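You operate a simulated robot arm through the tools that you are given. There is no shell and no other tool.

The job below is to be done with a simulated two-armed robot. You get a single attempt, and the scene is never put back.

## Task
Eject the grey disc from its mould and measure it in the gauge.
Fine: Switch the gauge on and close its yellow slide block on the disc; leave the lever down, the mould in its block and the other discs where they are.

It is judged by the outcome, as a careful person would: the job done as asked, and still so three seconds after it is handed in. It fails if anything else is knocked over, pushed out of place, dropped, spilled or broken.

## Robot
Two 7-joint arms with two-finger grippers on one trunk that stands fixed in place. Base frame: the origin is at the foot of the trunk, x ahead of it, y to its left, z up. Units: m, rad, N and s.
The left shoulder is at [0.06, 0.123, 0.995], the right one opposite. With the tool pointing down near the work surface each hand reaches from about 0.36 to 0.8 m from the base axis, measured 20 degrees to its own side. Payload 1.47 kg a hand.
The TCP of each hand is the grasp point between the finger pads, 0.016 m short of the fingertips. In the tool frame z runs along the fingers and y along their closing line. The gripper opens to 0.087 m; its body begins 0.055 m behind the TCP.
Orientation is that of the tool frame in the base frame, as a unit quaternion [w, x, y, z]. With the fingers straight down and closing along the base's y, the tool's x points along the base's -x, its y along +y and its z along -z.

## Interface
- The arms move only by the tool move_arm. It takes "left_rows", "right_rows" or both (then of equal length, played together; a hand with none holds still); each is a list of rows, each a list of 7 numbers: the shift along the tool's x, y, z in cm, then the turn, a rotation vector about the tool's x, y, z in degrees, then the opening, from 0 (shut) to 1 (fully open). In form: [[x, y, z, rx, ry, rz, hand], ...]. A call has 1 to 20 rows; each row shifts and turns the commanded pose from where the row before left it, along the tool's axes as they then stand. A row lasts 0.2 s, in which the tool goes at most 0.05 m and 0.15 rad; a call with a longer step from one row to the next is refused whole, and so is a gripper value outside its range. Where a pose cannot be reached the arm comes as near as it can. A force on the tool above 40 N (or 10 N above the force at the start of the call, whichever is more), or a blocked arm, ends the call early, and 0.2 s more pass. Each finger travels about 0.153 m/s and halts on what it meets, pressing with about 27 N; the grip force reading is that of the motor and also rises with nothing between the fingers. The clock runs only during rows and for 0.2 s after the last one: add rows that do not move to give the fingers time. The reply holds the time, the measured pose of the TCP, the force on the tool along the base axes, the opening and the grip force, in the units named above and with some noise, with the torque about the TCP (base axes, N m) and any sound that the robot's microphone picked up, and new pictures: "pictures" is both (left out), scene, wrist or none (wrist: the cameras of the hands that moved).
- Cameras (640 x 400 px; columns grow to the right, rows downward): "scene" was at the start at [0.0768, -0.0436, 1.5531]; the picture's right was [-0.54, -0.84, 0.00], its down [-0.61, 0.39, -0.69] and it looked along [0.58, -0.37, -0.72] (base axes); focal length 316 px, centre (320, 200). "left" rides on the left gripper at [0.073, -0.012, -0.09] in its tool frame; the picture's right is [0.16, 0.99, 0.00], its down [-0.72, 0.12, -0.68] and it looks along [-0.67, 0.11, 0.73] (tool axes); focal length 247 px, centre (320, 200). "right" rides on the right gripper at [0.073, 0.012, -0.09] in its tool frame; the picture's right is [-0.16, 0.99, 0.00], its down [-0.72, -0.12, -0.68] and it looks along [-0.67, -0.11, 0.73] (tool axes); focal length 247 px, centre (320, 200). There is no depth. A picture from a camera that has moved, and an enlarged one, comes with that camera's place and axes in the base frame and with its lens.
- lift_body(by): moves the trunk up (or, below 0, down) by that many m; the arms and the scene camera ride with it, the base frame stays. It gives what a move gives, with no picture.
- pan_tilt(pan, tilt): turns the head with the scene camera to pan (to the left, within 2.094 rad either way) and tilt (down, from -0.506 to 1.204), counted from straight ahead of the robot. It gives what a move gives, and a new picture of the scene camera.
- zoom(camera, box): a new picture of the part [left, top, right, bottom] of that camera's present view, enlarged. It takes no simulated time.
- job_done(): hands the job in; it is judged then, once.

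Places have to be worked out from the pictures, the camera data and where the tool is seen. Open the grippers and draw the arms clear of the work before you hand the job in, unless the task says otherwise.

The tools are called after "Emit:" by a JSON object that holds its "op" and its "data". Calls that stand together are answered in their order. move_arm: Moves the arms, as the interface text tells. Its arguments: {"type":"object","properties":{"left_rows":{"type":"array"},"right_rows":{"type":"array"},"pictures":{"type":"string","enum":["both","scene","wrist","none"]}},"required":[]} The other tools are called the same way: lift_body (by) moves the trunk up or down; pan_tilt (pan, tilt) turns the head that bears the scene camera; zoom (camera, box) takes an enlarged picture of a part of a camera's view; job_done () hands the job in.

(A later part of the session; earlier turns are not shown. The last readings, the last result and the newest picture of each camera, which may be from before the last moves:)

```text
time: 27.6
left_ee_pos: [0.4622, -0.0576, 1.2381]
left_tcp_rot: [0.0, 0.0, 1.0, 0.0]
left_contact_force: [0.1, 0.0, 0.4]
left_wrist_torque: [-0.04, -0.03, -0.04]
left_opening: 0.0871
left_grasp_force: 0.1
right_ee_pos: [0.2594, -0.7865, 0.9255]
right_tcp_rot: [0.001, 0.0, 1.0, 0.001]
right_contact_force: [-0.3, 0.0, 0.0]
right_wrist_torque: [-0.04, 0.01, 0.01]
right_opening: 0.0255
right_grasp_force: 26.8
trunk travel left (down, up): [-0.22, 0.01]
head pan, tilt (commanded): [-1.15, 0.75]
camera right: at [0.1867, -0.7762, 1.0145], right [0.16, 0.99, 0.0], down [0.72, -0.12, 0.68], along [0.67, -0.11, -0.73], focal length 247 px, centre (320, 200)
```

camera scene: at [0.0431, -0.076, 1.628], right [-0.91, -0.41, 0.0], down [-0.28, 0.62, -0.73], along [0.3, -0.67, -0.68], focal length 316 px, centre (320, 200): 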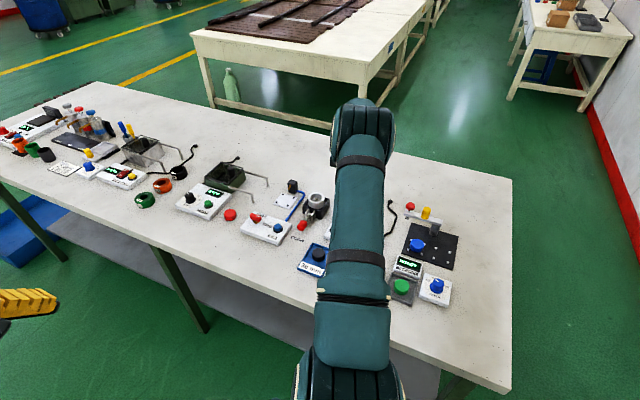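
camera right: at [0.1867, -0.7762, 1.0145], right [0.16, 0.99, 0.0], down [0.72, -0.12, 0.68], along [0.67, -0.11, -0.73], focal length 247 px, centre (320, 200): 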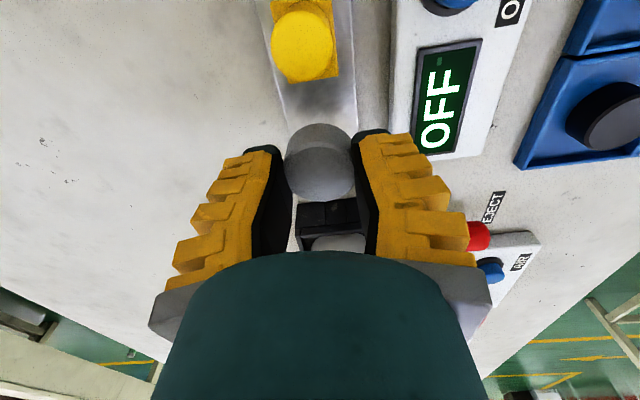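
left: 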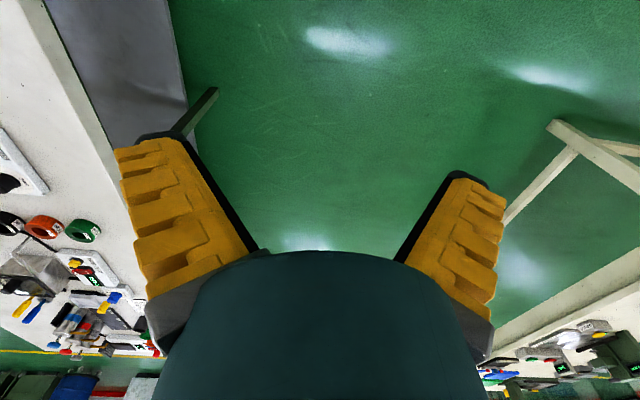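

Emit:
{"op": "zoom", "data": {"camera": "right", "box": [240, 60, 400, 240]}}

Emit:
{"op": "zoom", "data": {"camera": "right", "box": [240, 0, 440, 140]}}

```text
2.22 times, centred on (320, 150) of right
camera zoom: at [0.1867, -0.7762, 1.0145], right [0.16, 0.99, 0.0], down [0.72, -0.12, 0.68], along [0.67, -0.11, -0.73], focal length 549 px, centre (320, 311)
```

zoom: 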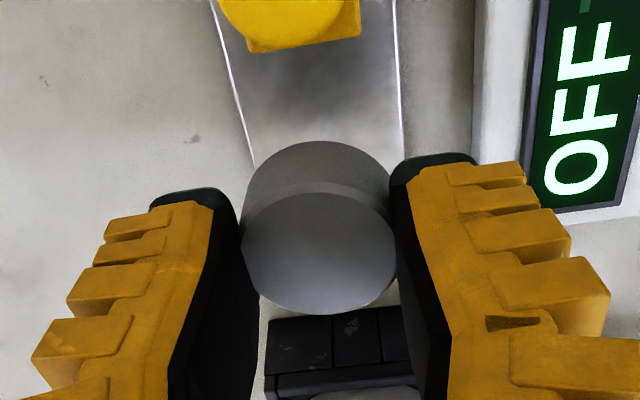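

```text
2.86 times, centred on (340, 70) of right
camera zoom: at [0.1867, -0.7762, 1.0145], right [0.16, 0.99, 0.0], down [0.72, -0.12, 0.68], along [0.67, -0.11, -0.73], focal length 706 px, centre (263, 571)
```

zoom: 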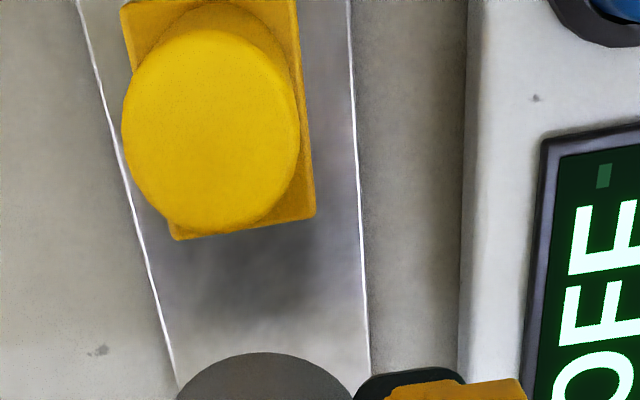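

The disc is clear of both slide and anvil in plan (anvil hidden just behind the disc). I lower toward the rail, watching the force.

Emit:
{"op": "move_arm", "data": {"right_rows": [[0, 0, 1.0, 0, 0, 0, 0], [0, 0, 0.8, 0, 0, 0, 0], [0, 0, 0.5, 0, 0, 0, 0], [0, 0, 0.2, 0, 0, 0, 0], [0, 0, 0, 0, 0, 0, 0]], "pictures": "wrist"}}

```text
time: 28.8
left_ee_pos: [0.4612, -0.0557, 1.2376]
left_tcp_rot: [0.0, -0.001, 1.0, 0.0]
left_contact_force: [0.6, 0.4, -0.5]
left_wrist_torque: [-0.01, 0.0, -0.01]
left_opening: 0.0869
left_grasp_force: 0.1
right_ee_pos: [0.2594, -0.7869, 0.9005]
right_tcp_rot: [0.001, 0.001, 1.0, 0.001]
right_contact_force: [0.2, -0.4, 0.2]
right_wrist_torque: [0.03, -0.02, -0.03]
right_opening: 0.0251
right_grasp_force: 26.9
trunk travel left (down, up): [-0.22, 0.01]
head pan, tilt (commanded): [-1.15, 0.75]
camera right: at [0.1867, -0.7763, 0.9897], right [0.16, 0.99, 0.0], down [0.72, -0.12, 0.68], along [0.67, -0.11, -0.73], focal length 247 px, centre (320, 200)
```

right: 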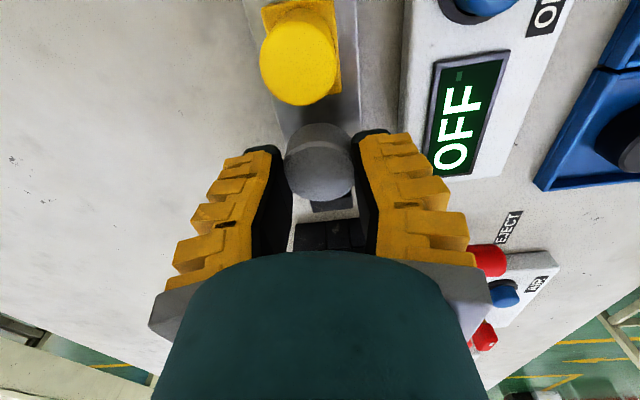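

No contact yet at TCP z 0.9005; the anvil is visible behind the disc. I lower in small steps.

Emit:
{"op": "move_arm", "data": {"right_rows": [[0, 0, 0.2, 0, 0, 0, 0], [0, 0, 0.2, 0, 0, 0, 0], [0, 0, 0, 0, 0, 0, 0]], "pictures": "wrist"}}

```text
time: 29.6
left_ee_pos: [0.4621, -0.0569, 1.2383]
left_tcp_rot: [0.0, -0.001, 1.0, 0.0]
left_contact_force: [0.2, 0.7, -0.4]
left_wrist_torque: [0.01, 0.02, -0.01]
left_opening: 0.087
left_grasp_force: 0.0
right_ee_pos: [0.259, -0.7869, 0.8964]
right_tcp_rot: [0.001, 0.0, 1.0, 0.001]
right_contact_force: [0.1, 0.8, -1.0]
right_wrist_torque: [0.02, 0.01, -0.03]
right_opening: 0.0251
right_grasp_force: 27.1
trunk travel left (down, up): [-0.22, 0.01]
head pan, tilt (commanded): [-1.15, 0.75]
camera right: at [0.1864, -0.7763, 0.9856], right [0.16, 0.99, 0.0], down [0.72, -0.12, 0.68], along [0.67, -0.11, -0.73], focal length 247 px, centre (320, 200)
```

right: 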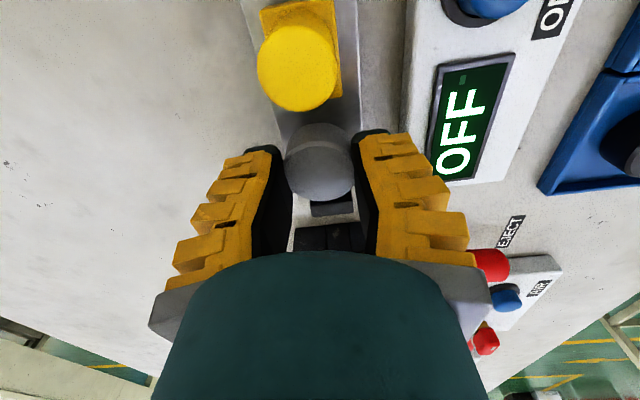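

Still no contact at 0.8964. I go on down in 2 mm steps.

Emit:
{"op": "move_arm", "data": {"right_rows": [[0, 0, 0.2, 0, 0, 0, 0], [0, 0, 0.15, 0, 0, 0, 0], [0, 0, 0, 0, 0, 0, 0]], "pictures": "none"}}

Emit:
{"op": "zoom", "data": {"camera": "right", "box": [240, 80, 400, 240]}}

```text
time: 30.4
left_ee_pos: [0.4609, -0.0566, 1.2383]
left_tcp_rot: [0.001, 0.0, 1.0, -0.001]
left_contact_force: [0.8, 0.6, -0.3]
left_wrist_torque: [0.02, 0.01, 0.03]
left_opening: 0.0869
left_grasp_force: 0.1
right_ee_pos: [0.2598, -0.7864, 0.8933]
right_tcp_rot: [0.001, 0.0, 1.0, 0.001]
right_contact_force: [0.5, 0.7, 0.5]
right_wrist_torque: [-0.03, -0.01, -0.01]
right_opening: 0.0251
right_grasp_force: 27.6
trunk travel left (down, up): [-0.22, 0.01]
head pan, tilt (commanded): [-1.15, 0.75]
```

```text
2.50 times, centred on (320, 160) of right
camera zoom: at [0.1864, -0.7767, 0.9823], right [0.16, 0.99, 0.0], down [0.72, -0.12, 0.68], along [0.67, -0.11, -0.73], focal length 617 px, centre (320, 300)
```

zoom: 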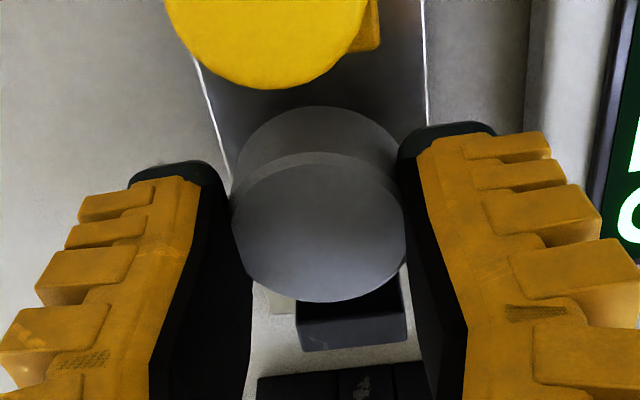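

Still no contact at 0.8933; disc edge is about 5 mm short of the anvil and clear of it. I continue lowering.

Emit:
{"op": "move_arm", "data": {"right_rows": [[0, 0, 0.15, 0, 0, 0, 0], [0, 0, 0.15, 0, 0, 0, 0], [0, 0, 0, 0, 0, 0, 0]], "pictures": "none"}}

```text
time: 31.2
left_ee_pos: [0.4624, -0.0576, 1.2372]
left_tcp_rot: [0.0, 0.0, 1.0, 0.0]
left_contact_force: [0.7, -0.7, 0.4]
left_wrist_torque: [-0.02, 0.0, -0.01]
left_opening: 0.0872
left_grasp_force: 0.0
right_ee_pos: [0.2597, -0.7868, 0.8906]
right_tcp_rot: [0.002, 0.0, 1.0, 0.001]
right_contact_force: [-0.6, 0.5, -0.8]
right_wrist_torque: [0.02, -0.01, 0.01]
right_opening: 0.0249
right_grasp_force: 26.6
trunk travel left (down, up): [-0.22, 0.01]
head pan, tilt (commanded): [-1.15, 0.75]
```

Emit:
{"op": "move_arm", "data": {"right_rows": [[0, 0, 0.15, 0, 0, 0, 0], [0, 0, 0.1, 0, 0, 0, 0], [0, 0, 0, 0, 0, 0, 0]], "pictures": "none"}}

Emit:
{"op": "zoom", "data": {"camera": "right", "box": [240, 80, 400, 240]}}

```text
time: 32.0
left_ee_pos: [0.462, -0.057, 1.2386]
left_tcp_rot: [0.0, -0.001, 1.0, 0.0]
left_contact_force: [-0.2, 0.3, -1.0]
left_wrist_torque: [-0.01, -0.01, -0.05]
left_opening: 0.0869
left_grasp_force: 0.0
right_ee_pos: [0.2599, -0.7864, 0.8884]
right_tcp_rot: [0.002, -0.001, 1.0, 0.001]
right_contact_force: [-0.8, 0.1, -0.6]
right_wrist_torque: [-0.03, -0.01, 0.04]
right_opening: 0.0249
right_grasp_force: 26.8
trunk travel left (down, up): [-0.22, 0.01]
head pan, tilt (commanded): [-1.15, 0.75]
```

```text
2.50 times, centred on (320, 160) of right
camera zoom: at [0.1864, -0.7765, 0.9768], right [0.16, 0.99, 0.0], down [0.72, -0.12, 0.68], along [0.67, -0.11, -0.73], focal length 617 px, centre (320, 300)
```

zoom: 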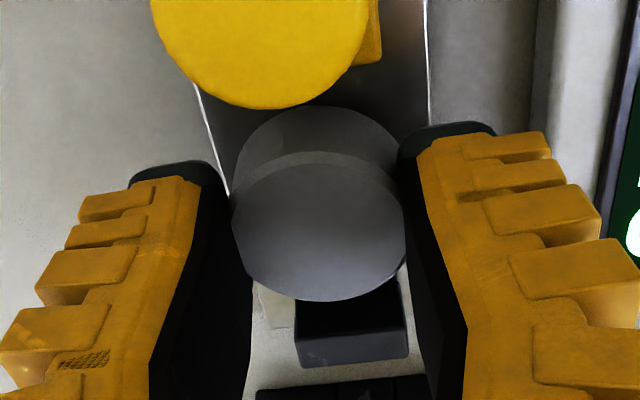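

No contact yet at 0.8884; clearances to the box and anvil look fine. I keep lowering gently.

Emit:
{"op": "move_arm", "data": {"right_rows": [[0, 0, 0.15, 0, 0, 0, 0], [0, 0, 0.1, 0, 0, 0, 0], [0, 0, 0, 0, 0, 0, 0]], "pictures": "none"}}

```text
time: 32.8
left_ee_pos: [0.4619, -0.0562, 1.2386]
left_tcp_rot: [0.001, -0.001, 1.0, 0.0]
left_contact_force: [-0.1, 0.5, 0.2]
left_wrist_torque: [0.0, 0.02, 0.0]
left_opening: 0.0871
left_grasp_force: 0.0
right_ee_pos: [0.2593, -0.7861, 0.8859]
right_tcp_rot: [0.0, 0.0, 1.0, 0.001]
right_contact_force: [-0.4, 0.5, -0.8]
right_wrist_torque: [0.01, -0.02, 0.03]
right_opening: 0.0249
right_grasp_force: 26.5
trunk travel left (down, up): [-0.22, 0.01]
head pan, tilt (commanded): [-1.15, 0.75]
```

Emit:
{"op": "move_arm", "data": {"right_rows": [[0, 0, 0.15, 0, 0, 0, 0], [0, 0, 0.1, 0, 0, 0, 0], [0, 0, 0, 0, 0, 0, 0]], "pictures": "none"}}

Emit:
{"op": "zoom", "data": {"camera": "right", "box": [260, 80, 400, 180]}}

```text
time: 33.6
left_ee_pos: [0.4611, -0.0547, 1.2391]
left_tcp_rot: [0.001, 0.0, 1.0, -0.001]
left_contact_force: [0.1, -0.3, 0.1]
left_wrist_torque: [-0.01, 0.0, 0.0]
left_opening: 0.0867
left_grasp_force: 0.1
right_ee_pos: [0.2591, -0.7859, 0.8837]
right_tcp_rot: [0.001, 0.0, 1.0, 0.0]
right_contact_force: [0.1, -0.1, 11.5]
right_wrist_torque: [-0.15, -0.16, -0.03]
right_opening: 0.0248
right_grasp_force: 26.6
trunk travel left (down, up): [-0.22, 0.01]
head pan, tilt (commanded): [-1.15, 0.75]
```

```text
4.00 times, centred on (330, 130) of right
camera zoom: at [0.1865, -0.7761, 0.9732], right [0.16, 0.99, 0.0], down [0.72, -0.12, 0.68], along [0.67, -0.11, -0.73], focal length 988 px, centre (280, 480)
```

zoom: 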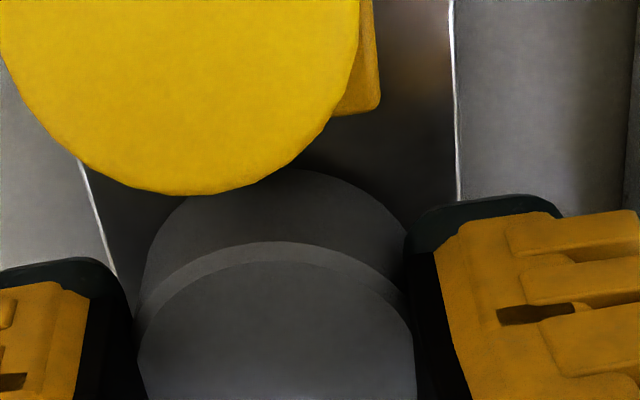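

Contact: 11.5 N upward at TCP z 0.8837, so the disc rests on the rail. I release with a small opening only (the gauge box is near the +y finger).

Emit:
{"op": "move_arm", "data": {"right_rows": [[0, 0, 0, 0, 0, 0, 0.31], [0, 0, 0, 0, 0, 0, 0.34], [0, 0, 0, 0, 0, 0, 0.37], [0, 0, 0, 0, 0, 0, 0.38], [0, 0, 0, 0, 0, 0, 0.38]], "pictures": "wrist"}}

Emit:
{"op": "zoom", "data": {"camera": "right", "box": [240, 80, 400, 240]}}

```text
time: 34.8
left_ee_pos: [0.4616, -0.0565, 1.239]
left_tcp_rot: [0.0, -0.001, 1.0, 0.0]
left_contact_force: [-0.2, -0.2, -0.7]
left_wrist_torque: [-0.01, -0.01, 0.02]
left_opening: 0.0869
left_grasp_force: 0.2
right_ee_pos: [0.2598, -0.7868, 0.8823]
right_tcp_rot: [0.002, 0.0, 1.0, 0.001]
right_contact_force: [0.2, 0.4, 0.0]
right_wrist_torque: [-0.01, 0.01, 0.0]
right_opening: 0.0391
right_grasp_force: 4.3
trunk travel left (down, up): [-0.22, 0.01]
head pan, tilt (commanded): [-1.15, 0.75]
camera right: at [0.1864, -0.7764, 0.9716], right [0.16, 0.99, 0.0], down [0.72, -0.12, 0.68], along [0.67, -0.11, -0.73], focal length 247 px, centre (320, 200)
```

right: 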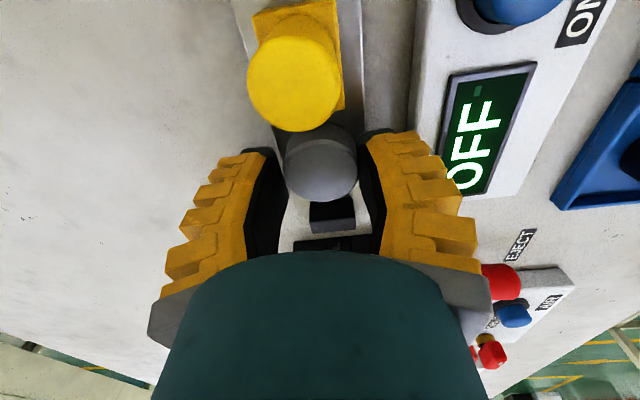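

```text
2.50 times, centred on (320, 160) of right
camera zoom: at [0.1864, -0.7764, 0.9716], right [0.16, 0.99, 0.0], down [0.72, -0.12, 0.68], along [0.67, -0.11, -0.73], focal length 617 px, centre (320, 300)
```

zoom: 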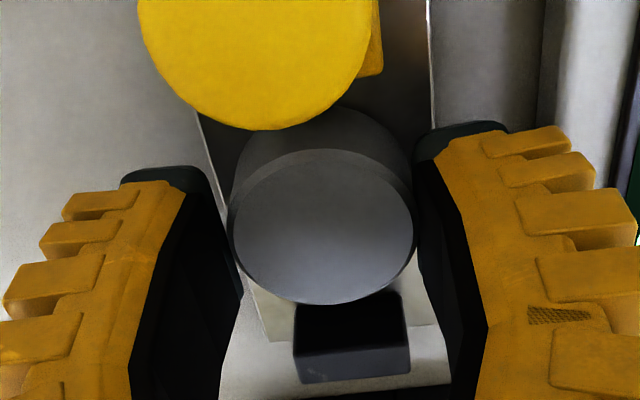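

The disc stands flat on the rail in front of the anvil. I open a touch more and lift straight up.

Emit:
{"op": "move_arm", "data": {"right_rows": [[0, 0, 0, 0, 0, 0, 0.42], [0, 0, 0, 0, 0, 0, 0.43], [0, 0, -0.3, 0, 0, 0, 0.43], [0, 0, -0.6, 0, 0, 0, 0.43], [0, 0, -1.0, 0, 0, 0, 0.43], [0, 0, -1.5, 0, 0, 0, 0.43], [0, 0, -2, 0, 0, 0, 0.43], [0, 0, -2.5, 0, 0, 0, 0.43], [0, 0, -2.5, 0, 0, 0, 0.43]], "pictures": "both"}}

```text
time: 36.8
left_ee_pos: [0.4617, -0.0556, 1.2385]
left_tcp_rot: [0.0, 0.001, 1.0, 0.0]
left_contact_force: [-0.5, -0.4, 0.7]
left_wrist_torque: [0.02, 0.01, -0.01]
left_opening: 0.0868
left_grasp_force: 0.0
right_ee_pos: [0.2594, -0.7872, 0.9878]
right_tcp_rot: [0.001, 0.0, 1.0, 0.001]
right_contact_force: [1.1, -0.6, 0.8]
right_wrist_torque: [0.01, 0.03, 0.01]
right_opening: 0.0431
right_grasp_force: 4.0
trunk travel left (down, up): [-0.22, 0.01]
head pan, tilt (commanded): [-1.15, 0.75]
camera scene: at [0.0429, -0.0754, 1.6281], right [-0.91, -0.41, 0.0], down [-0.28, 0.62, -0.73], along [0.3, -0.67, -0.68], focal length 316 px, centre (320, 200)
camera right: at [0.186, -0.7761, 1.077], right [0.16, 0.99, 0.0], down [0.72, -0.12, 0.68], along [0.67, -0.11, -0.73], focal length 247 px, centre (320, 200)
```

scene: 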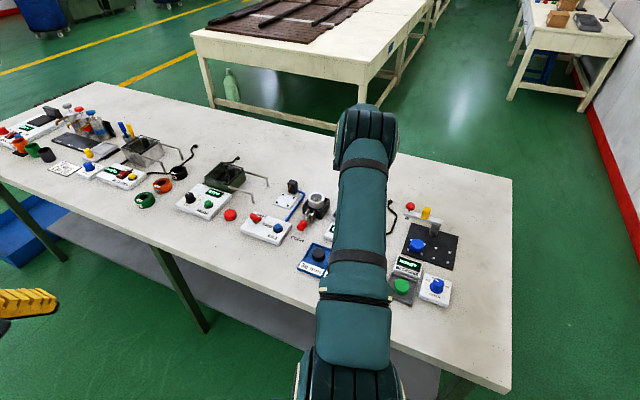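
right: 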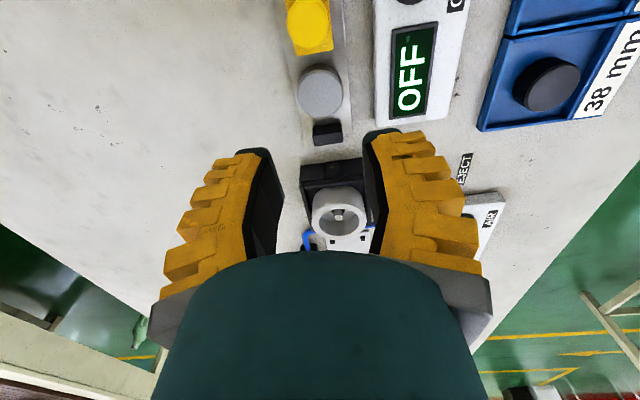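

The disc stands upright on the rail between slide and anvil, the mould is still in its block. I enlarge to measure the disc and slide positions.

Emit:
{"op": "zoom", "data": {"camera": "right", "box": [260, 0, 460, 150]}}

```text
2.67 times, centred on (360, 75) of right
camera zoom: at [0.186, -0.7761, 1.077], right [0.16, 0.99, 0.0], down [0.72, -0.12, 0.68], along [0.67, -0.11, -0.73], focal length 659 px, centre (213, 533)
```

zoom: 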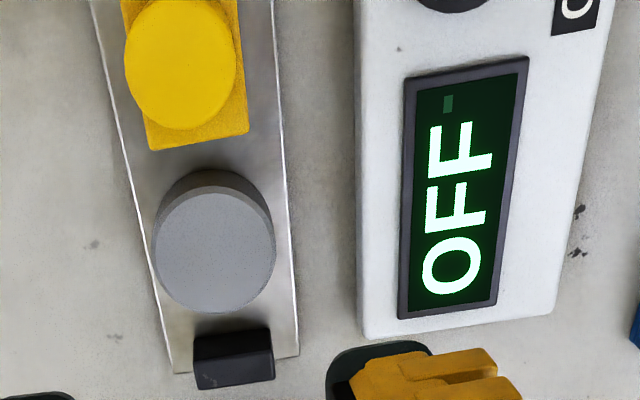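

The disc sits centred near (0.258,-0.787). Next I shut the fingers and move above the blue ON/OFF button at about (0.196,-0.714).

Emit:
{"op": "move_arm", "data": {"right_rows": [[0, 0, -1, 0, 0, 0, 0.3], [1.58, 1.83, 0, 0, 0, 0, 0.1], [1.58, 1.83, 0, 0, 0, 0, 0], [1.58, 1.83, 0, 0, 0, 0, 0], [1.58, 1.83, 0, 0, 0, 0, 0], [0, 0, 1.5, 0, 0, 0, 0], [0, 0, 0, 0, 0, 0, 0]], "pictures": "wrist"}}

Emit:
{"op": "zoom", "data": {"camera": "right", "box": [240, 40, 440, 200]}}

```text
time: 38.4
left_ee_pos: [0.46, -0.0559, 1.2377]
left_tcp_rot: [0.0, 0.0, 1.0, 0.0]
left_contact_force: [-0.1, -0.5, -0.2]
left_wrist_torque: [-0.03, 0.03, 0.03]
left_opening: 0.0872
left_grasp_force: 0.0
right_ee_pos: [0.1942, -0.7138, 0.9835]
right_tcp_rot: [0.001, -0.001, 1.0, 0.001]
right_contact_force: [0.5, 1.3, -0.6]
right_wrist_torque: [0.02, -0.05, 0.01]
right_opening: 0.0
right_grasp_force: 27.0
trunk travel left (down, up): [-0.22, 0.01]
head pan, tilt (commanded): [-1.15, 0.75]
camera right: at [0.122, -0.7032, 1.0715], right [0.16, 0.99, 0.0], down [0.72, -0.12, 0.68], along [0.67, -0.11, -0.73], focal length 247 px, centre (320, 200)
```

right: 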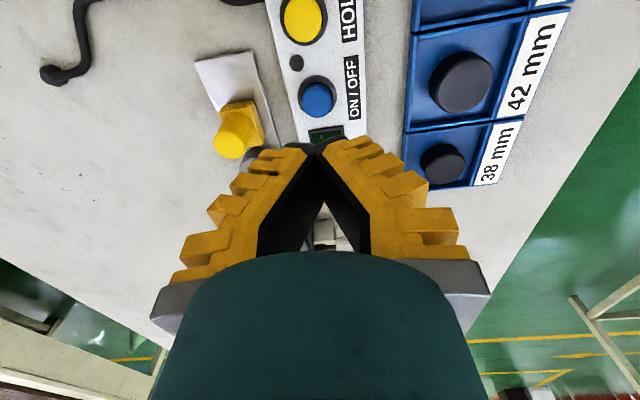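

```text
2.50 times, centred on (340, 120) of right
camera zoom: at [0.122, -0.7032, 1.0715], right [0.16, 0.99, 0.0], down [0.72, -0.12, 0.68], along [0.67, -0.11, -0.73], focal length 617 px, centre (270, 400)
```

zoom: 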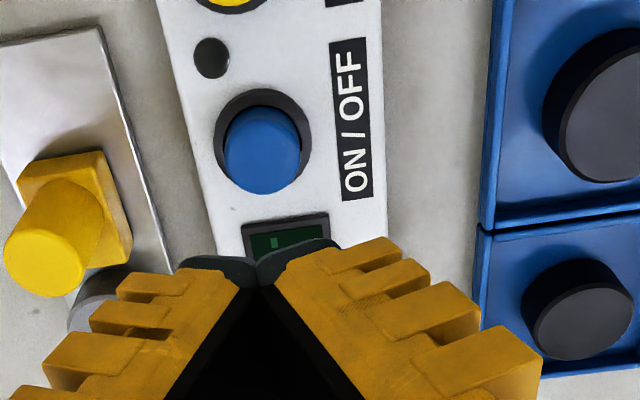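

The button is at about (0.195,-0.718), top near z 0.88. I shift 3.5 mm and descend to about 1 cm above it.

Emit:
{"op": "move_arm", "data": {"right_rows": [[0, -0.35, 1.5, 0, 0, 0, 0], [0, 0, 1.5, 0, 0, 0, 0], [0, 0, 1.5, 0, 0, 0, 0], [0, 0, 1.5, 0, 0, 0, 0], [0, 0, 1.0, 0, 0, 0, 0], [0, 0, 0, 0, 0, 0, 0]], "pictures": "wrist"}}

Emit:
{"op": "zoom", "data": {"camera": "right", "box": [240, 80, 440, 220]}}

```text
time: 39.8
left_ee_pos: [0.4611, -0.0556, 1.2381]
left_tcp_rot: [0.0, 0.0, 1.0, 0.0]
left_contact_force: [-0.1, -0.4, 0.4]
left_wrist_torque: [-0.01, -0.01, 0.0]
left_opening: 0.0869
left_grasp_force: 0.1
right_ee_pos: [0.1963, -0.7174, 0.9131]
right_tcp_rot: [0.001, 0.0, 1.0, 0.001]
right_contact_force: [-0.5, -0.6, 0.0]
right_wrist_torque: [-0.01, -0.02, -0.04]
right_opening: 0.0
right_grasp_force: 27.5
trunk travel left (down, up): [-0.22, 0.01]
head pan, tilt (commanded): [-1.15, 0.75]
camera right: at [0.123, -0.7067, 1.001], right [0.16, 0.99, 0.0], down [0.72, -0.12, 0.68], along [0.67, -0.11, -0.73], focal length 247 px, centre (320, 200)
```

right: 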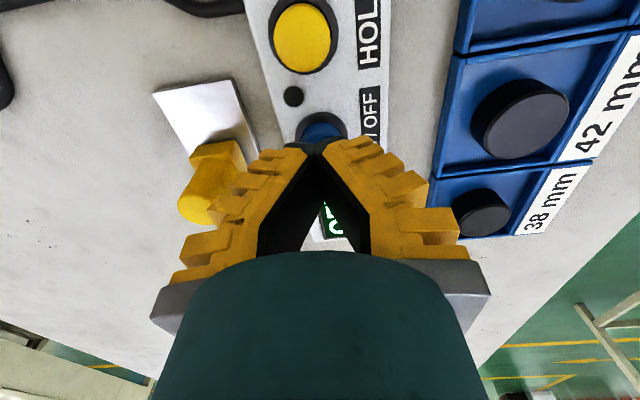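

```text
2.86 times, centred on (340, 150) of right
camera zoom: at [0.123, -0.7067, 1.001], right [0.16, 0.99, 0.0], down [0.72, -0.12, 0.68], along [0.67, -0.11, -0.73], focal length 706 px, centre (263, 343)
```

zoom: 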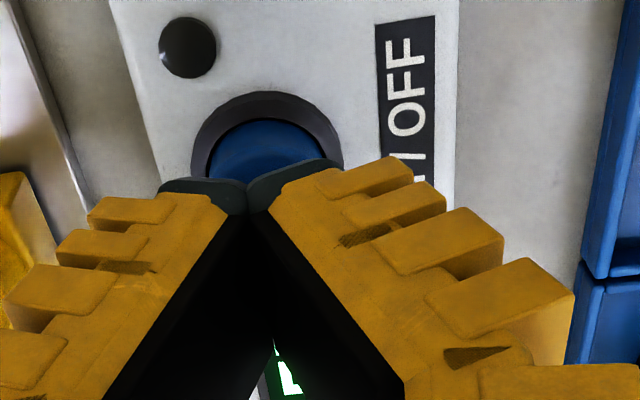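

The tips are centred on the button. I press down in small steps.

Emit:
{"op": "move_arm", "data": {"right_rows": [[0, 0, 0.4, 0, 0, 0, 0], [0, 0, 0.4, 0, 0, 0, 0], [0, 0, 0.3, 0, 0, 0, 0], [0, 0, 0.2, 0, 0, 0, 0]], "pictures": "wrist"}}

```text
time: 40.8
left_ee_pos: [0.4615, -0.0567, 1.2383]
left_tcp_rot: [0.001, 0.0, 1.0, 0.0]
left_contact_force: [0.1, 0.1, 0.1]
left_wrist_torque: [-0.02, -0.01, 0.01]
left_opening: 0.0871
left_grasp_force: 0.1
right_ee_pos: [0.1954, -0.7177, 0.8986]
right_tcp_rot: [0.001, 0.0, 1.0, 0.002]
right_contact_force: [0.4, -0.2, 0.1]
right_wrist_torque: [0.02, 0.0, 0.03]
right_opening: 0.0
right_grasp_force: 27.2
trunk travel left (down, up): [-0.22, 0.01]
head pan, tilt (commanded): [-1.15, 0.75]
camera right: at [0.123, -0.7066, 0.9877], right [0.16, 0.99, 0.0], down [0.72, -0.12, 0.68], along [0.67, -0.11, -0.73], focal length 247 px, centre (320, 200)
```

right: 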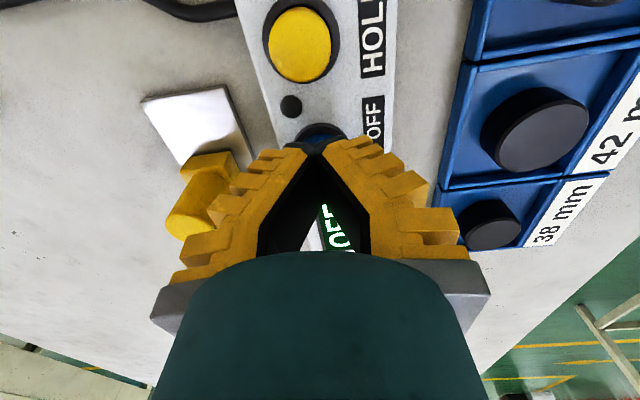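

No contact at TCP 0.8986. I continue down gently.

Emit:
{"op": "move_arm", "data": {"right_rows": [[0, 0, 0.2, 0, 0, 0, 0], [0, 0, 0.2, 0, 0, 0, 0], [0, 0, 0.2, 0, 0, 0, 0]], "pictures": "wrist"}}

```text
time: 41.6
left_ee_pos: [0.4612, -0.056, 1.2381]
left_tcp_rot: [0.0, 0.0, 1.0, 0.001]
left_contact_force: [-1.2, 0.1, 0.8]
left_wrist_torque: [-0.03, 0.01, -0.02]
left_opening: 0.0869
left_grasp_force: 0.1
right_ee_pos: [0.195, -0.7164, 0.8931]
right_tcp_rot: [0.001, 0.0, 1.0, 0.001]
right_contact_force: [-0.4, -0.2, 2.0]
right_wrist_torque: [-0.03, 0.03, -0.01]
right_opening: 0.006
right_grasp_force: 28.1
trunk travel left (down, up): [-0.22, 0.01]
head pan, tilt (commanded): [-1.15, 0.75]
heard: click
camera right: at [0.123, -0.7065, 0.9823], right [0.16, 0.99, 0.0], down [0.72, -0.12, 0.68], along [0.67, -0.11, -0.73], focal length 247 px, centre (320, 200)
```

right: 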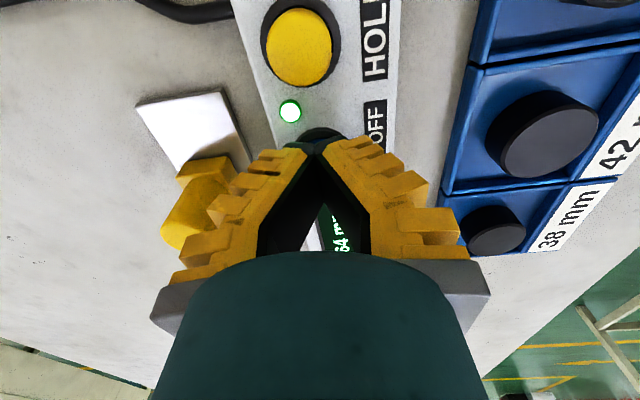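

A click, the green lamp lit, and the display now shows about 64 mm – the gauge is on. I lift off straight up.

Emit:
{"op": "move_arm", "data": {"right_rows": [[0, 0, -0.4, 0, 0, 0, 0], [0, 0, -0.8, 0, 0, 0, 0], [0, 0, -1.5, 0, 0, 0, 0], [0, 0, -2.5, 0, 0, 0, 0], [0, 0, -3, 0, 0, 0, 0], [0, 0, -2, 0, 0, 0, 0], [0, 0, 0, 0, 0, 0, 0]], "pictures": "wrist"}}

Emit:
{"op": "zoom", "data": {"camera": "right", "box": [200, 0, 400, 160]}}

```text
time: 43.2
left_ee_pos: [0.4611, -0.0562, 1.2385]
left_tcp_rot: [0.001, 0.0, 1.0, 0.001]
left_contact_force: [0.3, 0.2, -0.4]
left_wrist_torque: [-0.01, 0.03, -0.01]
left_opening: 0.0873
left_grasp_force: 0.0
right_ee_pos: [0.1958, -0.7179, 0.998]
right_tcp_rot: [0.001, 0.0, 1.0, 0.0]
right_contact_force: [0.1, 0.3, 0.0]
right_wrist_torque: [0.0, -0.02, 0.0]
right_opening: 0.0
right_grasp_force: 28.0
trunk travel left (down, up): [-0.22, 0.01]
head pan, tilt (commanded): [-1.15, 0.75]
camera right: at [0.1234, -0.7073, 1.0847], right [0.16, 0.99, 0.0], down [0.72, -0.12, 0.68], along [0.67, -0.11, -0.73], focal length 247 px, centre (320, 200)
```

right: 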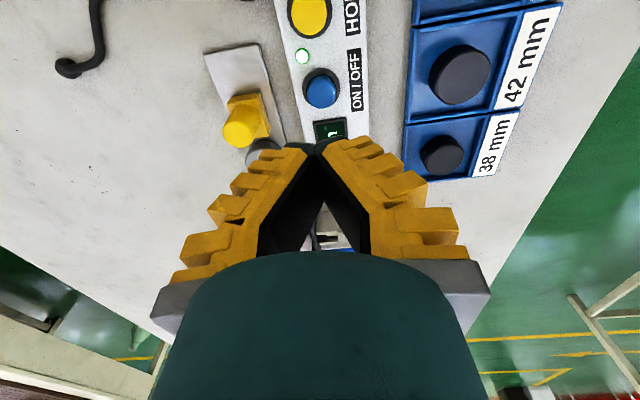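

```text
2.50 times, centred on (300, 80) of right
camera zoom: at [0.1234, -0.7073, 1.0847], right [0.16, 0.99, 0.0], down [0.72, -0.12, 0.68], along [0.67, -0.11, -0.73], focal length 617 px, centre (370, 500)
```

zoom: 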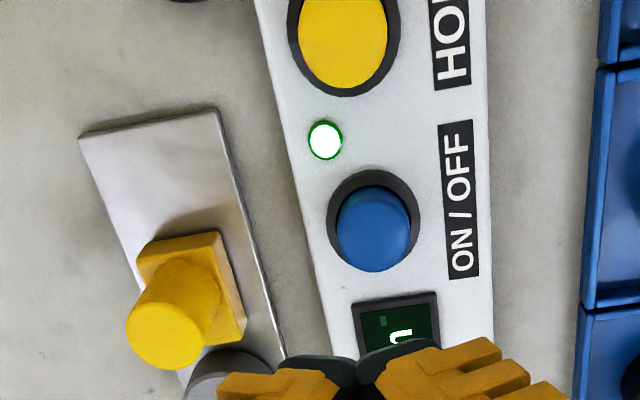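

The lamp stays on and the slide's rear face is at about x 0.194, y -0.787. I move the closed fingers behind the slide (x≈0.164) to push it toward the disc, first staying above it.

Emit:
{"op": "move_arm", "data": {"right_rows": [[0.8, -1.7, 0, 0, 0, 0, 0], [0.8, -1.7, 0, 0, 0, 0, 0], [0.8, -1.7, 0, 0, 0, 0, 0], [0.8, -1.8, 0, 0, 0, 0, 0], [0, 0, 2, 0, 0, 0, 0], [0, 0, 2, 0, 0, 0, 0], [0, 0, 0, 0, 0, 0, 0]], "pictures": "wrist"}}

Emit:
{"op": "zoom", "data": {"camera": "right", "box": [240, 60, 440, 220]}}

```text
time: 44.8
left_ee_pos: [0.4619, -0.0563, 1.2384]
left_tcp_rot: [0.0, 0.0, 1.0, 0.0]
left_contact_force: [0.2, -0.3, 0.2]
left_wrist_torque: [0.03, 0.01, 0.0]
left_opening: 0.087
left_grasp_force: 0.0
right_ee_pos: [0.1633, -0.7868, 0.9541]
right_tcp_rot: [0.002, 0.0, 1.0, 0.001]
right_contact_force: [-0.4, -0.2, -0.4]
right_wrist_torque: [0.01, -0.01, 0.02]
right_opening: 0.0002
right_grasp_force: 28.3
trunk travel left (down, up): [-0.22, 0.01]
head pan, tilt (commanded): [-1.15, 0.75]
camera right: at [0.0908, -0.776, 1.0437], right [0.16, 0.99, 0.0], down [0.72, -0.12, 0.68], along [0.67, -0.11, -0.73], focal length 247 px, centre (320, 200)
```

right: 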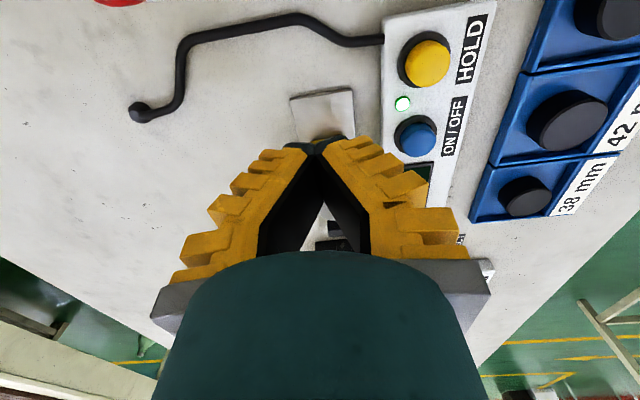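

```text
2.50 times, centred on (340, 140) of right
camera zoom: at [0.0908, -0.776, 1.0437], right [0.16, 0.99, 0.0], down [0.72, -0.12, 0.68], along [0.67, -0.11, -0.73], focal length 617 px, centre (270, 350)
```

zoom: 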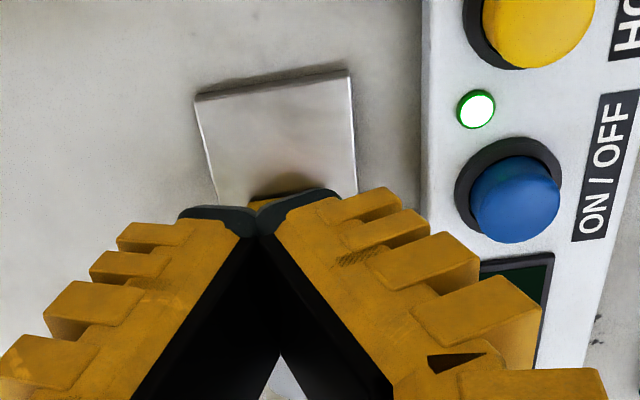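

The fingers are behind the slide with about 2 cm to spare. I descend so the tips are at slide-block height, watching for contact.

Emit:
{"op": "move_arm", "data": {"right_rows": [[0, 0, 2, 0, 0, 0, 0], [0, 0, 2, 0, 0, 0, 0], [0, 0, 1.5, 0, 0, 0, 0], [0, 0, 1.0, 0, 0, 0, 0], [0, 0, 0.4, 0, 0, 0, 0], [0, 0, 0, 0, 0, 0, 0]], "pictures": "wrist"}}

Emit:
{"op": "zoom", "data": {"camera": "right", "box": [240, 100, 440, 260]}}

```text
time: 46.2
left_ee_pos: [0.4621, -0.0551, 1.2379]
left_tcp_rot: [0.001, 0.0, 1.0, 0.001]
left_contact_force: [0.2, 0.2, 0.6]
left_wrist_torque: [0.04, 0.03, 0.03]
left_opening: 0.0869
left_grasp_force: 0.0
right_ee_pos: [0.1647, -0.7851, 0.8854]
right_tcp_rot: [0.0, 0.0, 1.0, 0.001]
right_contact_force: [0.0, 0.6, 0.8]
right_wrist_torque: [0.0, -0.03, 0.0]
right_opening: 0.0
right_grasp_force: 28.0
trunk travel left (down, up): [-0.22, 0.01]
head pan, tilt (commanded): [-1.15, 0.75]
camera right: at [0.0912, -0.7757, 0.9747], right [0.16, 0.99, 0.0], down [0.72, -0.12, 0.68], along [0.67, -0.11, -0.73], focal length 247 px, centre (320, 200)
```

right: 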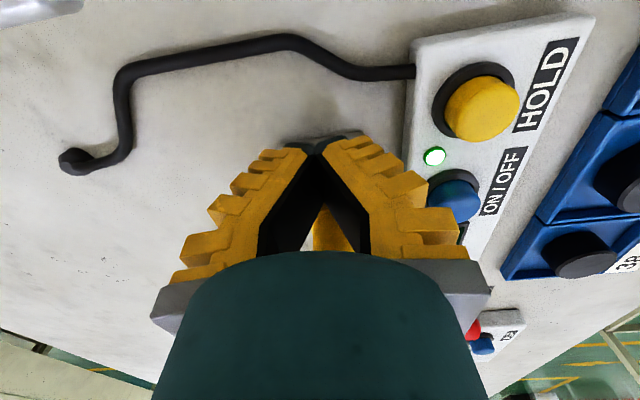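

```text
2.50 times, centred on (340, 180) of right
camera zoom: at [0.0912, -0.7757, 0.9747], right [0.16, 0.99, 0.0], down [0.72, -0.12, 0.68], along [0.67, -0.11, -0.73], focal length 617 px, centre (270, 250)
```

zoom: 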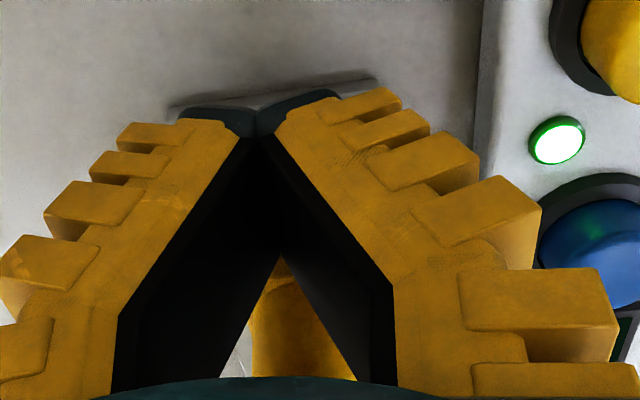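

Fingers are low behind the slide with the knob ahead of them. I push in +x slowly.

Emit:
{"op": "move_arm", "data": {"right_rows": [[-0.3, 0, 0, 0, 0, 0, 0], [-0.3, 0, 0, 0, 0, 0, 0], [-0.3, 0, 0, 0, 0, 0, 0], [-0.3, 0, 0, 0, 0, 0, 0], [-0.3, 0, 0, 0, 0, 0, 0], [-0.3, 0, 0, 0, 0, 0, 0], [-0.3, 0, 0, 0, 0, 0, 0], [-0.3, 0, 0, 0, 0, 0, 0]], "pictures": "wrist"}}

```text
time: 48.0
left_ee_pos: [0.4613, -0.0558, 1.2396]
left_tcp_rot: [0.0, 0.0, 1.0, 0.0]
left_contact_force: [0.8, 0.1, 0.3]
left_wrist_torque: [0.0, -0.04, 0.0]
left_opening: 0.087
left_grasp_force: 0.0
right_ee_pos: [0.1873, -0.7864, 0.8854]
right_tcp_rot: [0.001, 0.0, 1.0, 0.001]
right_contact_force: [-1.2, -0.2, 1.8]
right_wrist_torque: [-0.02, 0.0, -0.01]
right_opening: 0.006
right_grasp_force: 28.6
trunk travel left (down, up): [-0.22, 0.01]
head pan, tilt (commanded): [-1.15, 0.75]
camera right: at [0.1155, -0.7754, 0.9752], right [0.16, 0.99, 0.0], down [0.72, -0.12, 0.68], along [0.67, -0.11, -0.73], focal length 247 px, centre (320, 200)
```

right: 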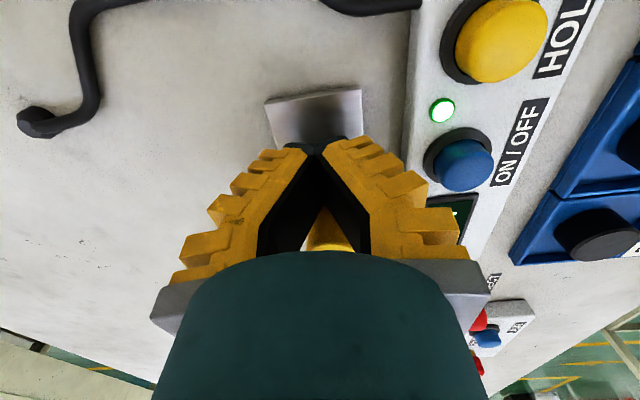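

The slide moves with about 1 N of drag. I keep pushing.

Emit:
{"op": "move_arm", "data": {"right_rows": [[-0.3, 0, 0, 0, 0, 0, 0], [-0.3, 0, 0, 0, 0, 0, 0], [-0.3, 0, 0, 0, 0, 0, 0]], "pictures": "wrist"}}

Emit:
{"op": "zoom", "data": {"camera": "right", "box": [240, 80, 480, 260]}}

```text
time: 48.8
left_ee_pos: [0.4613, -0.0563, 1.2379]
left_tcp_rot: [0.0, 0.0, 1.0, 0.001]
left_contact_force: [0.6, -0.5, -0.1]
left_wrist_torque: [-0.03, 0.02, 0.03]
left_opening: 0.0869
left_grasp_force: 0.0
right_ee_pos: [0.1976, -0.7849, 0.8859]
right_tcp_rot: [0.001, -0.001, 1.0, 0.001]
right_contact_force: [-0.9, -0.4, 1.5]
right_wrist_torque: [-0.04, -0.03, -0.06]
right_opening: 0.006
right_grasp_force: 28.0
trunk travel left (down, up): [-0.22, 0.01]
head pan, tilt (commanded): [-1.15, 0.75]
camera right: at [0.1247, -0.7752, 0.9748], right [0.16, 0.99, 0.0], down [0.72, -0.12, 0.68], along [0.67, -0.11, -0.73], focal length 247 px, centre (320, 200)
```

right: 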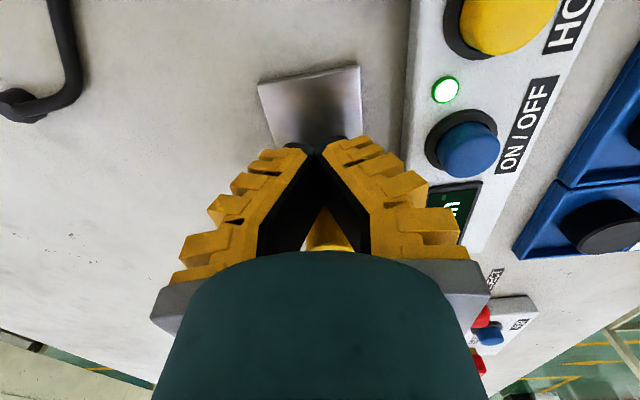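

```text
2.22 times, centred on (360, 170) of right
camera zoom: at [0.1247, -0.7752, 0.9748], right [0.16, 0.99, 0.0], down [0.72, -0.12, 0.68], along [0.67, -0.11, -0.73], focal length 549 px, centre (231, 267)
```

zoom: 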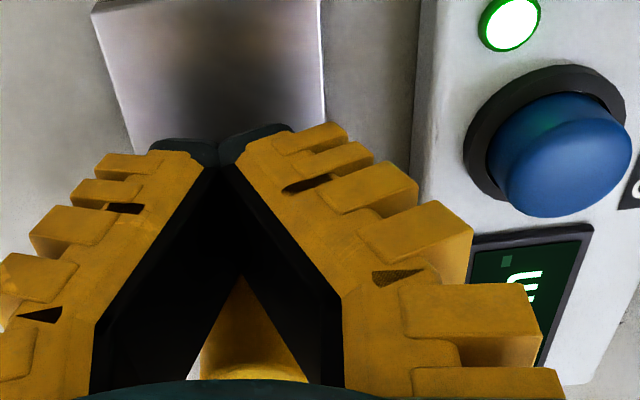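

The slide is advancing; it should now be near the disc. I continue in small steps.

Emit:
{"op": "move_arm", "data": {"right_rows": [[-0.25, 0, 0, 0, 0, 0, 0], [-0.25, 0, 0, 0, 0, 0, 0], [-0.2, 0, 0, 0, 0, 0, 0]], "pictures": "wrist"}}

Emit:
{"op": "zoom", "data": {"camera": "right", "box": [240, 140, 480, 320]}}

```text
time: 49.6
left_ee_pos: [0.4623, -0.0554, 1.2374]
left_tcp_rot: [0.0, 0.0, 1.0, 0.0]
left_contact_force: [0.1, 0.9, -0.2]
left_wrist_torque: [-0.04, 0.0, 0.0]
left_opening: 0.0871
left_grasp_force: 0.1
right_ee_pos: [0.204, -0.7862, 0.8852]
right_tcp_rot: [0.001, 0.0, 1.0, 0.002]
right_contact_force: [-1.6, 0.8, 0.2]
right_wrist_torque: [0.02, 0.01, -0.02]
right_opening: 0.0
right_grasp_force: 27.9
trunk travel left (down, up): [-0.22, 0.01]
head pan, tilt (commanded): [-1.15, 0.75]
camera right: at [0.1313, -0.7756, 0.9748], right [0.16, 0.99, 0.0], down [0.72, -0.12, 0.68], along [0.67, -0.11, -0.73], focal length 247 px, centre (320, 200)
```

right: 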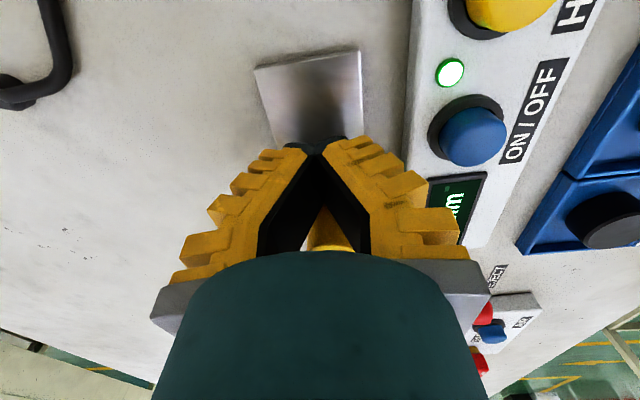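

```text
2.22 times, centred on (360, 230) of right
camera zoom: at [0.1313, -0.7756, 0.9748], right [0.16, 0.99, 0.0], down [0.72, -0.12, 0.68], along [0.67, -0.11, -0.73], focal length 549 px, centre (231, 133)
```

zoom: 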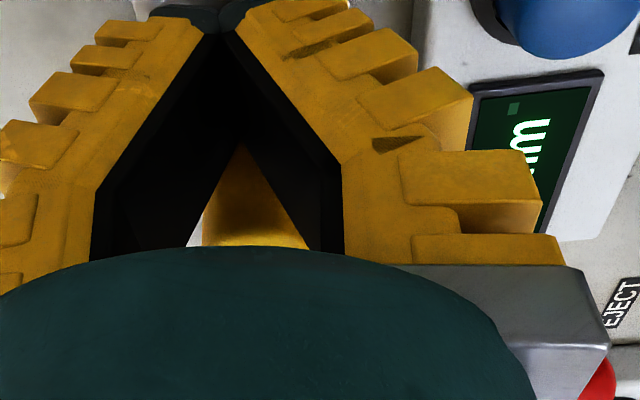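

Force still about 1.5 N. I push on in 2 mm steps.

Emit:
{"op": "move_arm", "data": {"right_rows": [[-0.2, 0, 0, 0, 0, 0, 0], [-0.2, 0, 0, 0, 0, 0, 0], [-0.2, 0, 0, 0, 0, 0, 0]], "pictures": "none"}}

```text
time: 50.4
left_ee_pos: [0.4599, -0.056, 1.2386]
left_tcp_rot: [0.002, 0.0, 1.0, 0.0]
left_contact_force: [0.0, 0.4, 0.2]
left_wrist_torque: [0.05, 0.0, 0.02]
left_opening: 0.0871
left_grasp_force: 0.0
right_ee_pos: [0.2073, -0.7859, 0.887]
right_tcp_rot: [0.0, 0.001, 1.0, 0.0]
right_contact_force: [-15.1, -0.3, 5.0]
right_wrist_torque: [0.0, 0.09, 0.05]
right_opening: 0.0059
right_grasp_force: 27.9
trunk travel left (down, up): [-0.22, 0.01]
head pan, tilt (commanded): [-1.15, 0.75]
```

The push force rose to 15 N: the slide has closed on the disc against the anvil. I back the fingers off in -x, then rise.

Emit:
{"op": "move_arm", "data": {"right_rows": [[0.2, 0, 0, 0, 0, 0, 0], [0.3, 0, 0, 0, 0, 0, 0], [0.5, 0, 0, 0, 0, 0, 0], [1.0, 0, 0, 0, 0, 0, 0], [1.0, 0, 0, 0, 0, 0, 0], [0, 0, -1.5, 0, 0, 0, 0], [0, 0, -2.5, 0, 0, 0, 0], [0, 0, -3, 0, 0, 0, 0], [0, 0, -3, 0, 0, 0, 0], [0, 0, -3, 0, 0, 0, 0], [0, 0, 0, 0, 0, 0, 0]], "pictures": "both"}}

Emit:
{"op": "zoom", "data": {"camera": "right", "box": [220, 20, 440, 160]}}

```text
time: 52.8
left_ee_pos: [0.4616, -0.0568, 1.238]
left_tcp_rot: [0.0, 0.0, 1.0, 0.0]
left_contact_force: [0.3, -0.4, -0.6]
left_wrist_torque: [0.01, -0.01, 0.0]
left_opening: 0.0868
left_grasp_force: 0.1
right_ee_pos: [0.1795, -0.7856, 1.0147]
right_tcp_rot: [0.001, 0.0, 1.0, 0.002]
right_contact_force: [0.5, 0.7, 0.2]
right_wrist_torque: [0.01, -0.02, -0.03]
right_opening: 0.0
right_grasp_force: 28.1
trunk travel left (down, up): [-0.22, 0.01]
head pan, tilt (commanded): [-1.15, 0.75]
camera scene: at [0.0433, -0.0767, 1.628], right [-0.91, -0.41, 0.0], down [-0.28, 0.62, -0.73], along [0.3, -0.67, -0.68], focal length 316 px, centre (320, 200)
camera right: at [0.1068, -0.776, 1.105], right [0.16, 0.99, 0.0], down [0.72, -0.12, 0.68], along [0.67, -0.11, -0.73], focal length 247 px, centre (320, 200)
```

scene: 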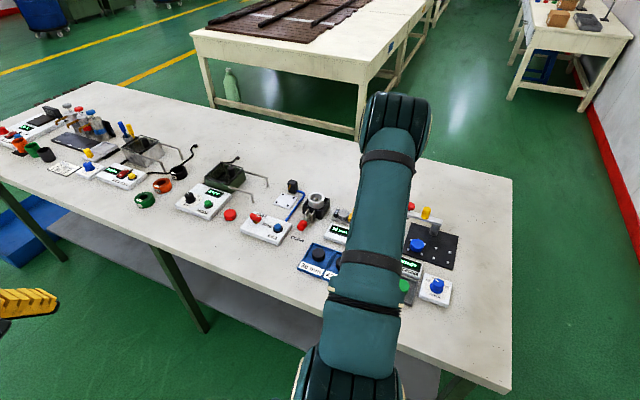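
right: 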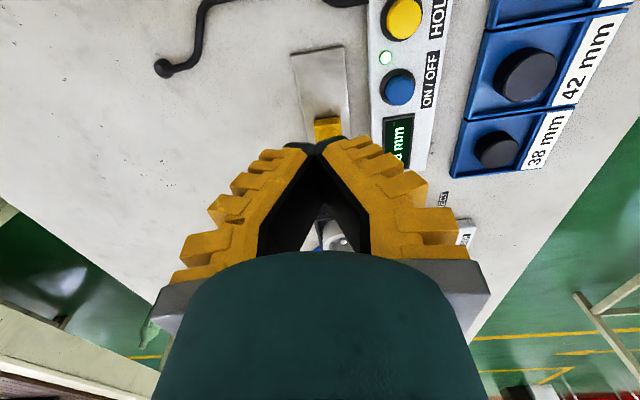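

```text
2.86 times, centred on (330, 90) of right
camera zoom: at [0.1068, -0.776, 1.105], right [0.16, 0.99, 0.0], down [0.72, -0.12, 0.68], along [0.67, -0.11, -0.73], focal length 706 px, centre (291, 514)
```

zoom: 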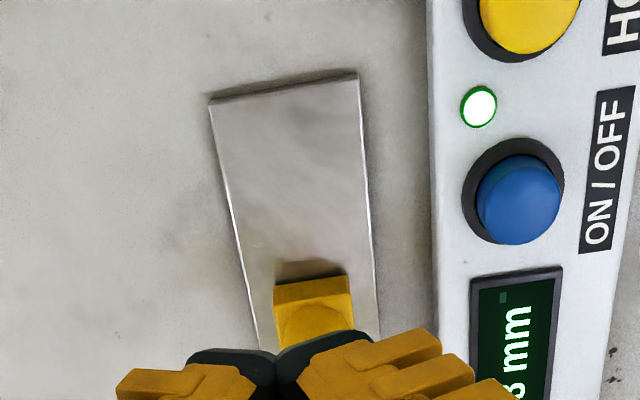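

The display now ends in "…8 mm". I look at it through the scene camera and then check the disc between the faces.

Emit:
{"op": "zoom", "data": {"camera": "scene", "box": [290, 180, 380, 250]}}

Emit:
{"op": "move_arm", "data": {"right_rows": [[1.0, 2, -3, 0, 0, 0, 0.2], [0, 2.5, -3, 0, 0, 0, 0.4], [-1, 3, -3, 0, 0, 0, 0.6], [-2, 3, -2, 0, 0, 0, 0.8], [-2, 3, 0, 0, 0, 0, 1], [-2, 0, 0, 0, 0, 0, 1], [0, 0, 0, 0, 0, 0, 1]]}}

```text
5.71 times, centred on (335, 215) of scene
camera zoom: at [0.0433, -0.0767, 1.628], right [-0.91, -0.41, 0.0], down [-0.28, 0.62, -0.73], along [0.3, -0.67, -0.68], focal length 1805 px, centre (234, 114)
```

zoom: 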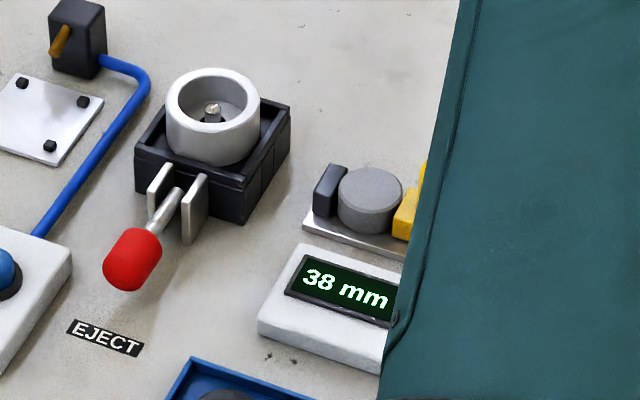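

```text
time: 54.4
left_ee_pos: [0.4603, -0.0562, 1.2369]
left_tcp_rot: [0.0, -0.001, 1.0, 0.001]
left_contact_force: [0.1, 0.9, 0.6]
left_wrist_torque: [0.0, 0.01, 0.01]
left_opening: 0.0869
left_grasp_force: 0.1
right_ee_pos: [0.2399, -0.6517, 1.1274]
right_tcp_rot: [0.0, -0.001, 1.0, 0.002]
right_contact_force: [-0.3, 0.0, 0.4]
right_wrist_torque: [0.04, -0.04, 0.01]
right_opening: 0.0868
right_grasp_force: 0.1
trunk travel left (down, up): [-0.22, 0.01]
head pan, tilt (commanded): [-1.15, 0.75]
camera scene: at [0.0426, -0.0755, 1.6281], right [-0.91, -0.41, 0.0], down [-0.28, 0.62, -0.73], along [0.3, -0.67, -0.68], focal length 316 px, centre (320, 200)
camera right: at [0.1667, -0.6411, 1.2155], right [0.16, 0.99, 0.0], down [0.72, -0.12, 0.68], along [0.67, -0.11, -0.73], focal length 247 px, centre (320, 200)
```

scene: 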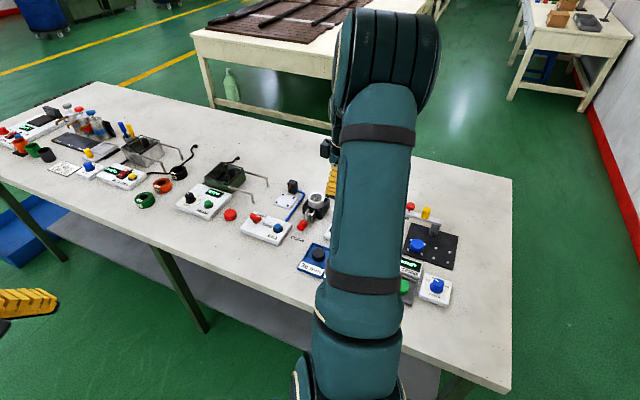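
right: 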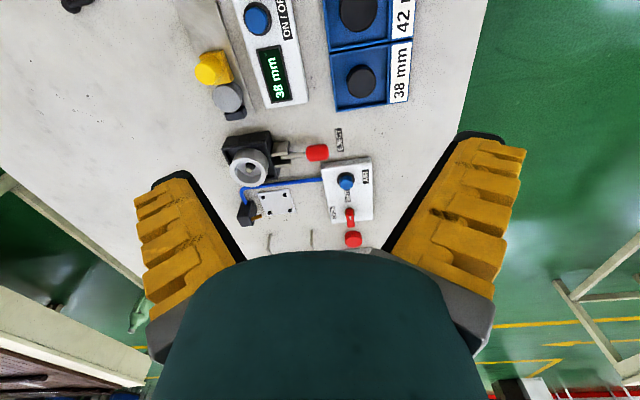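

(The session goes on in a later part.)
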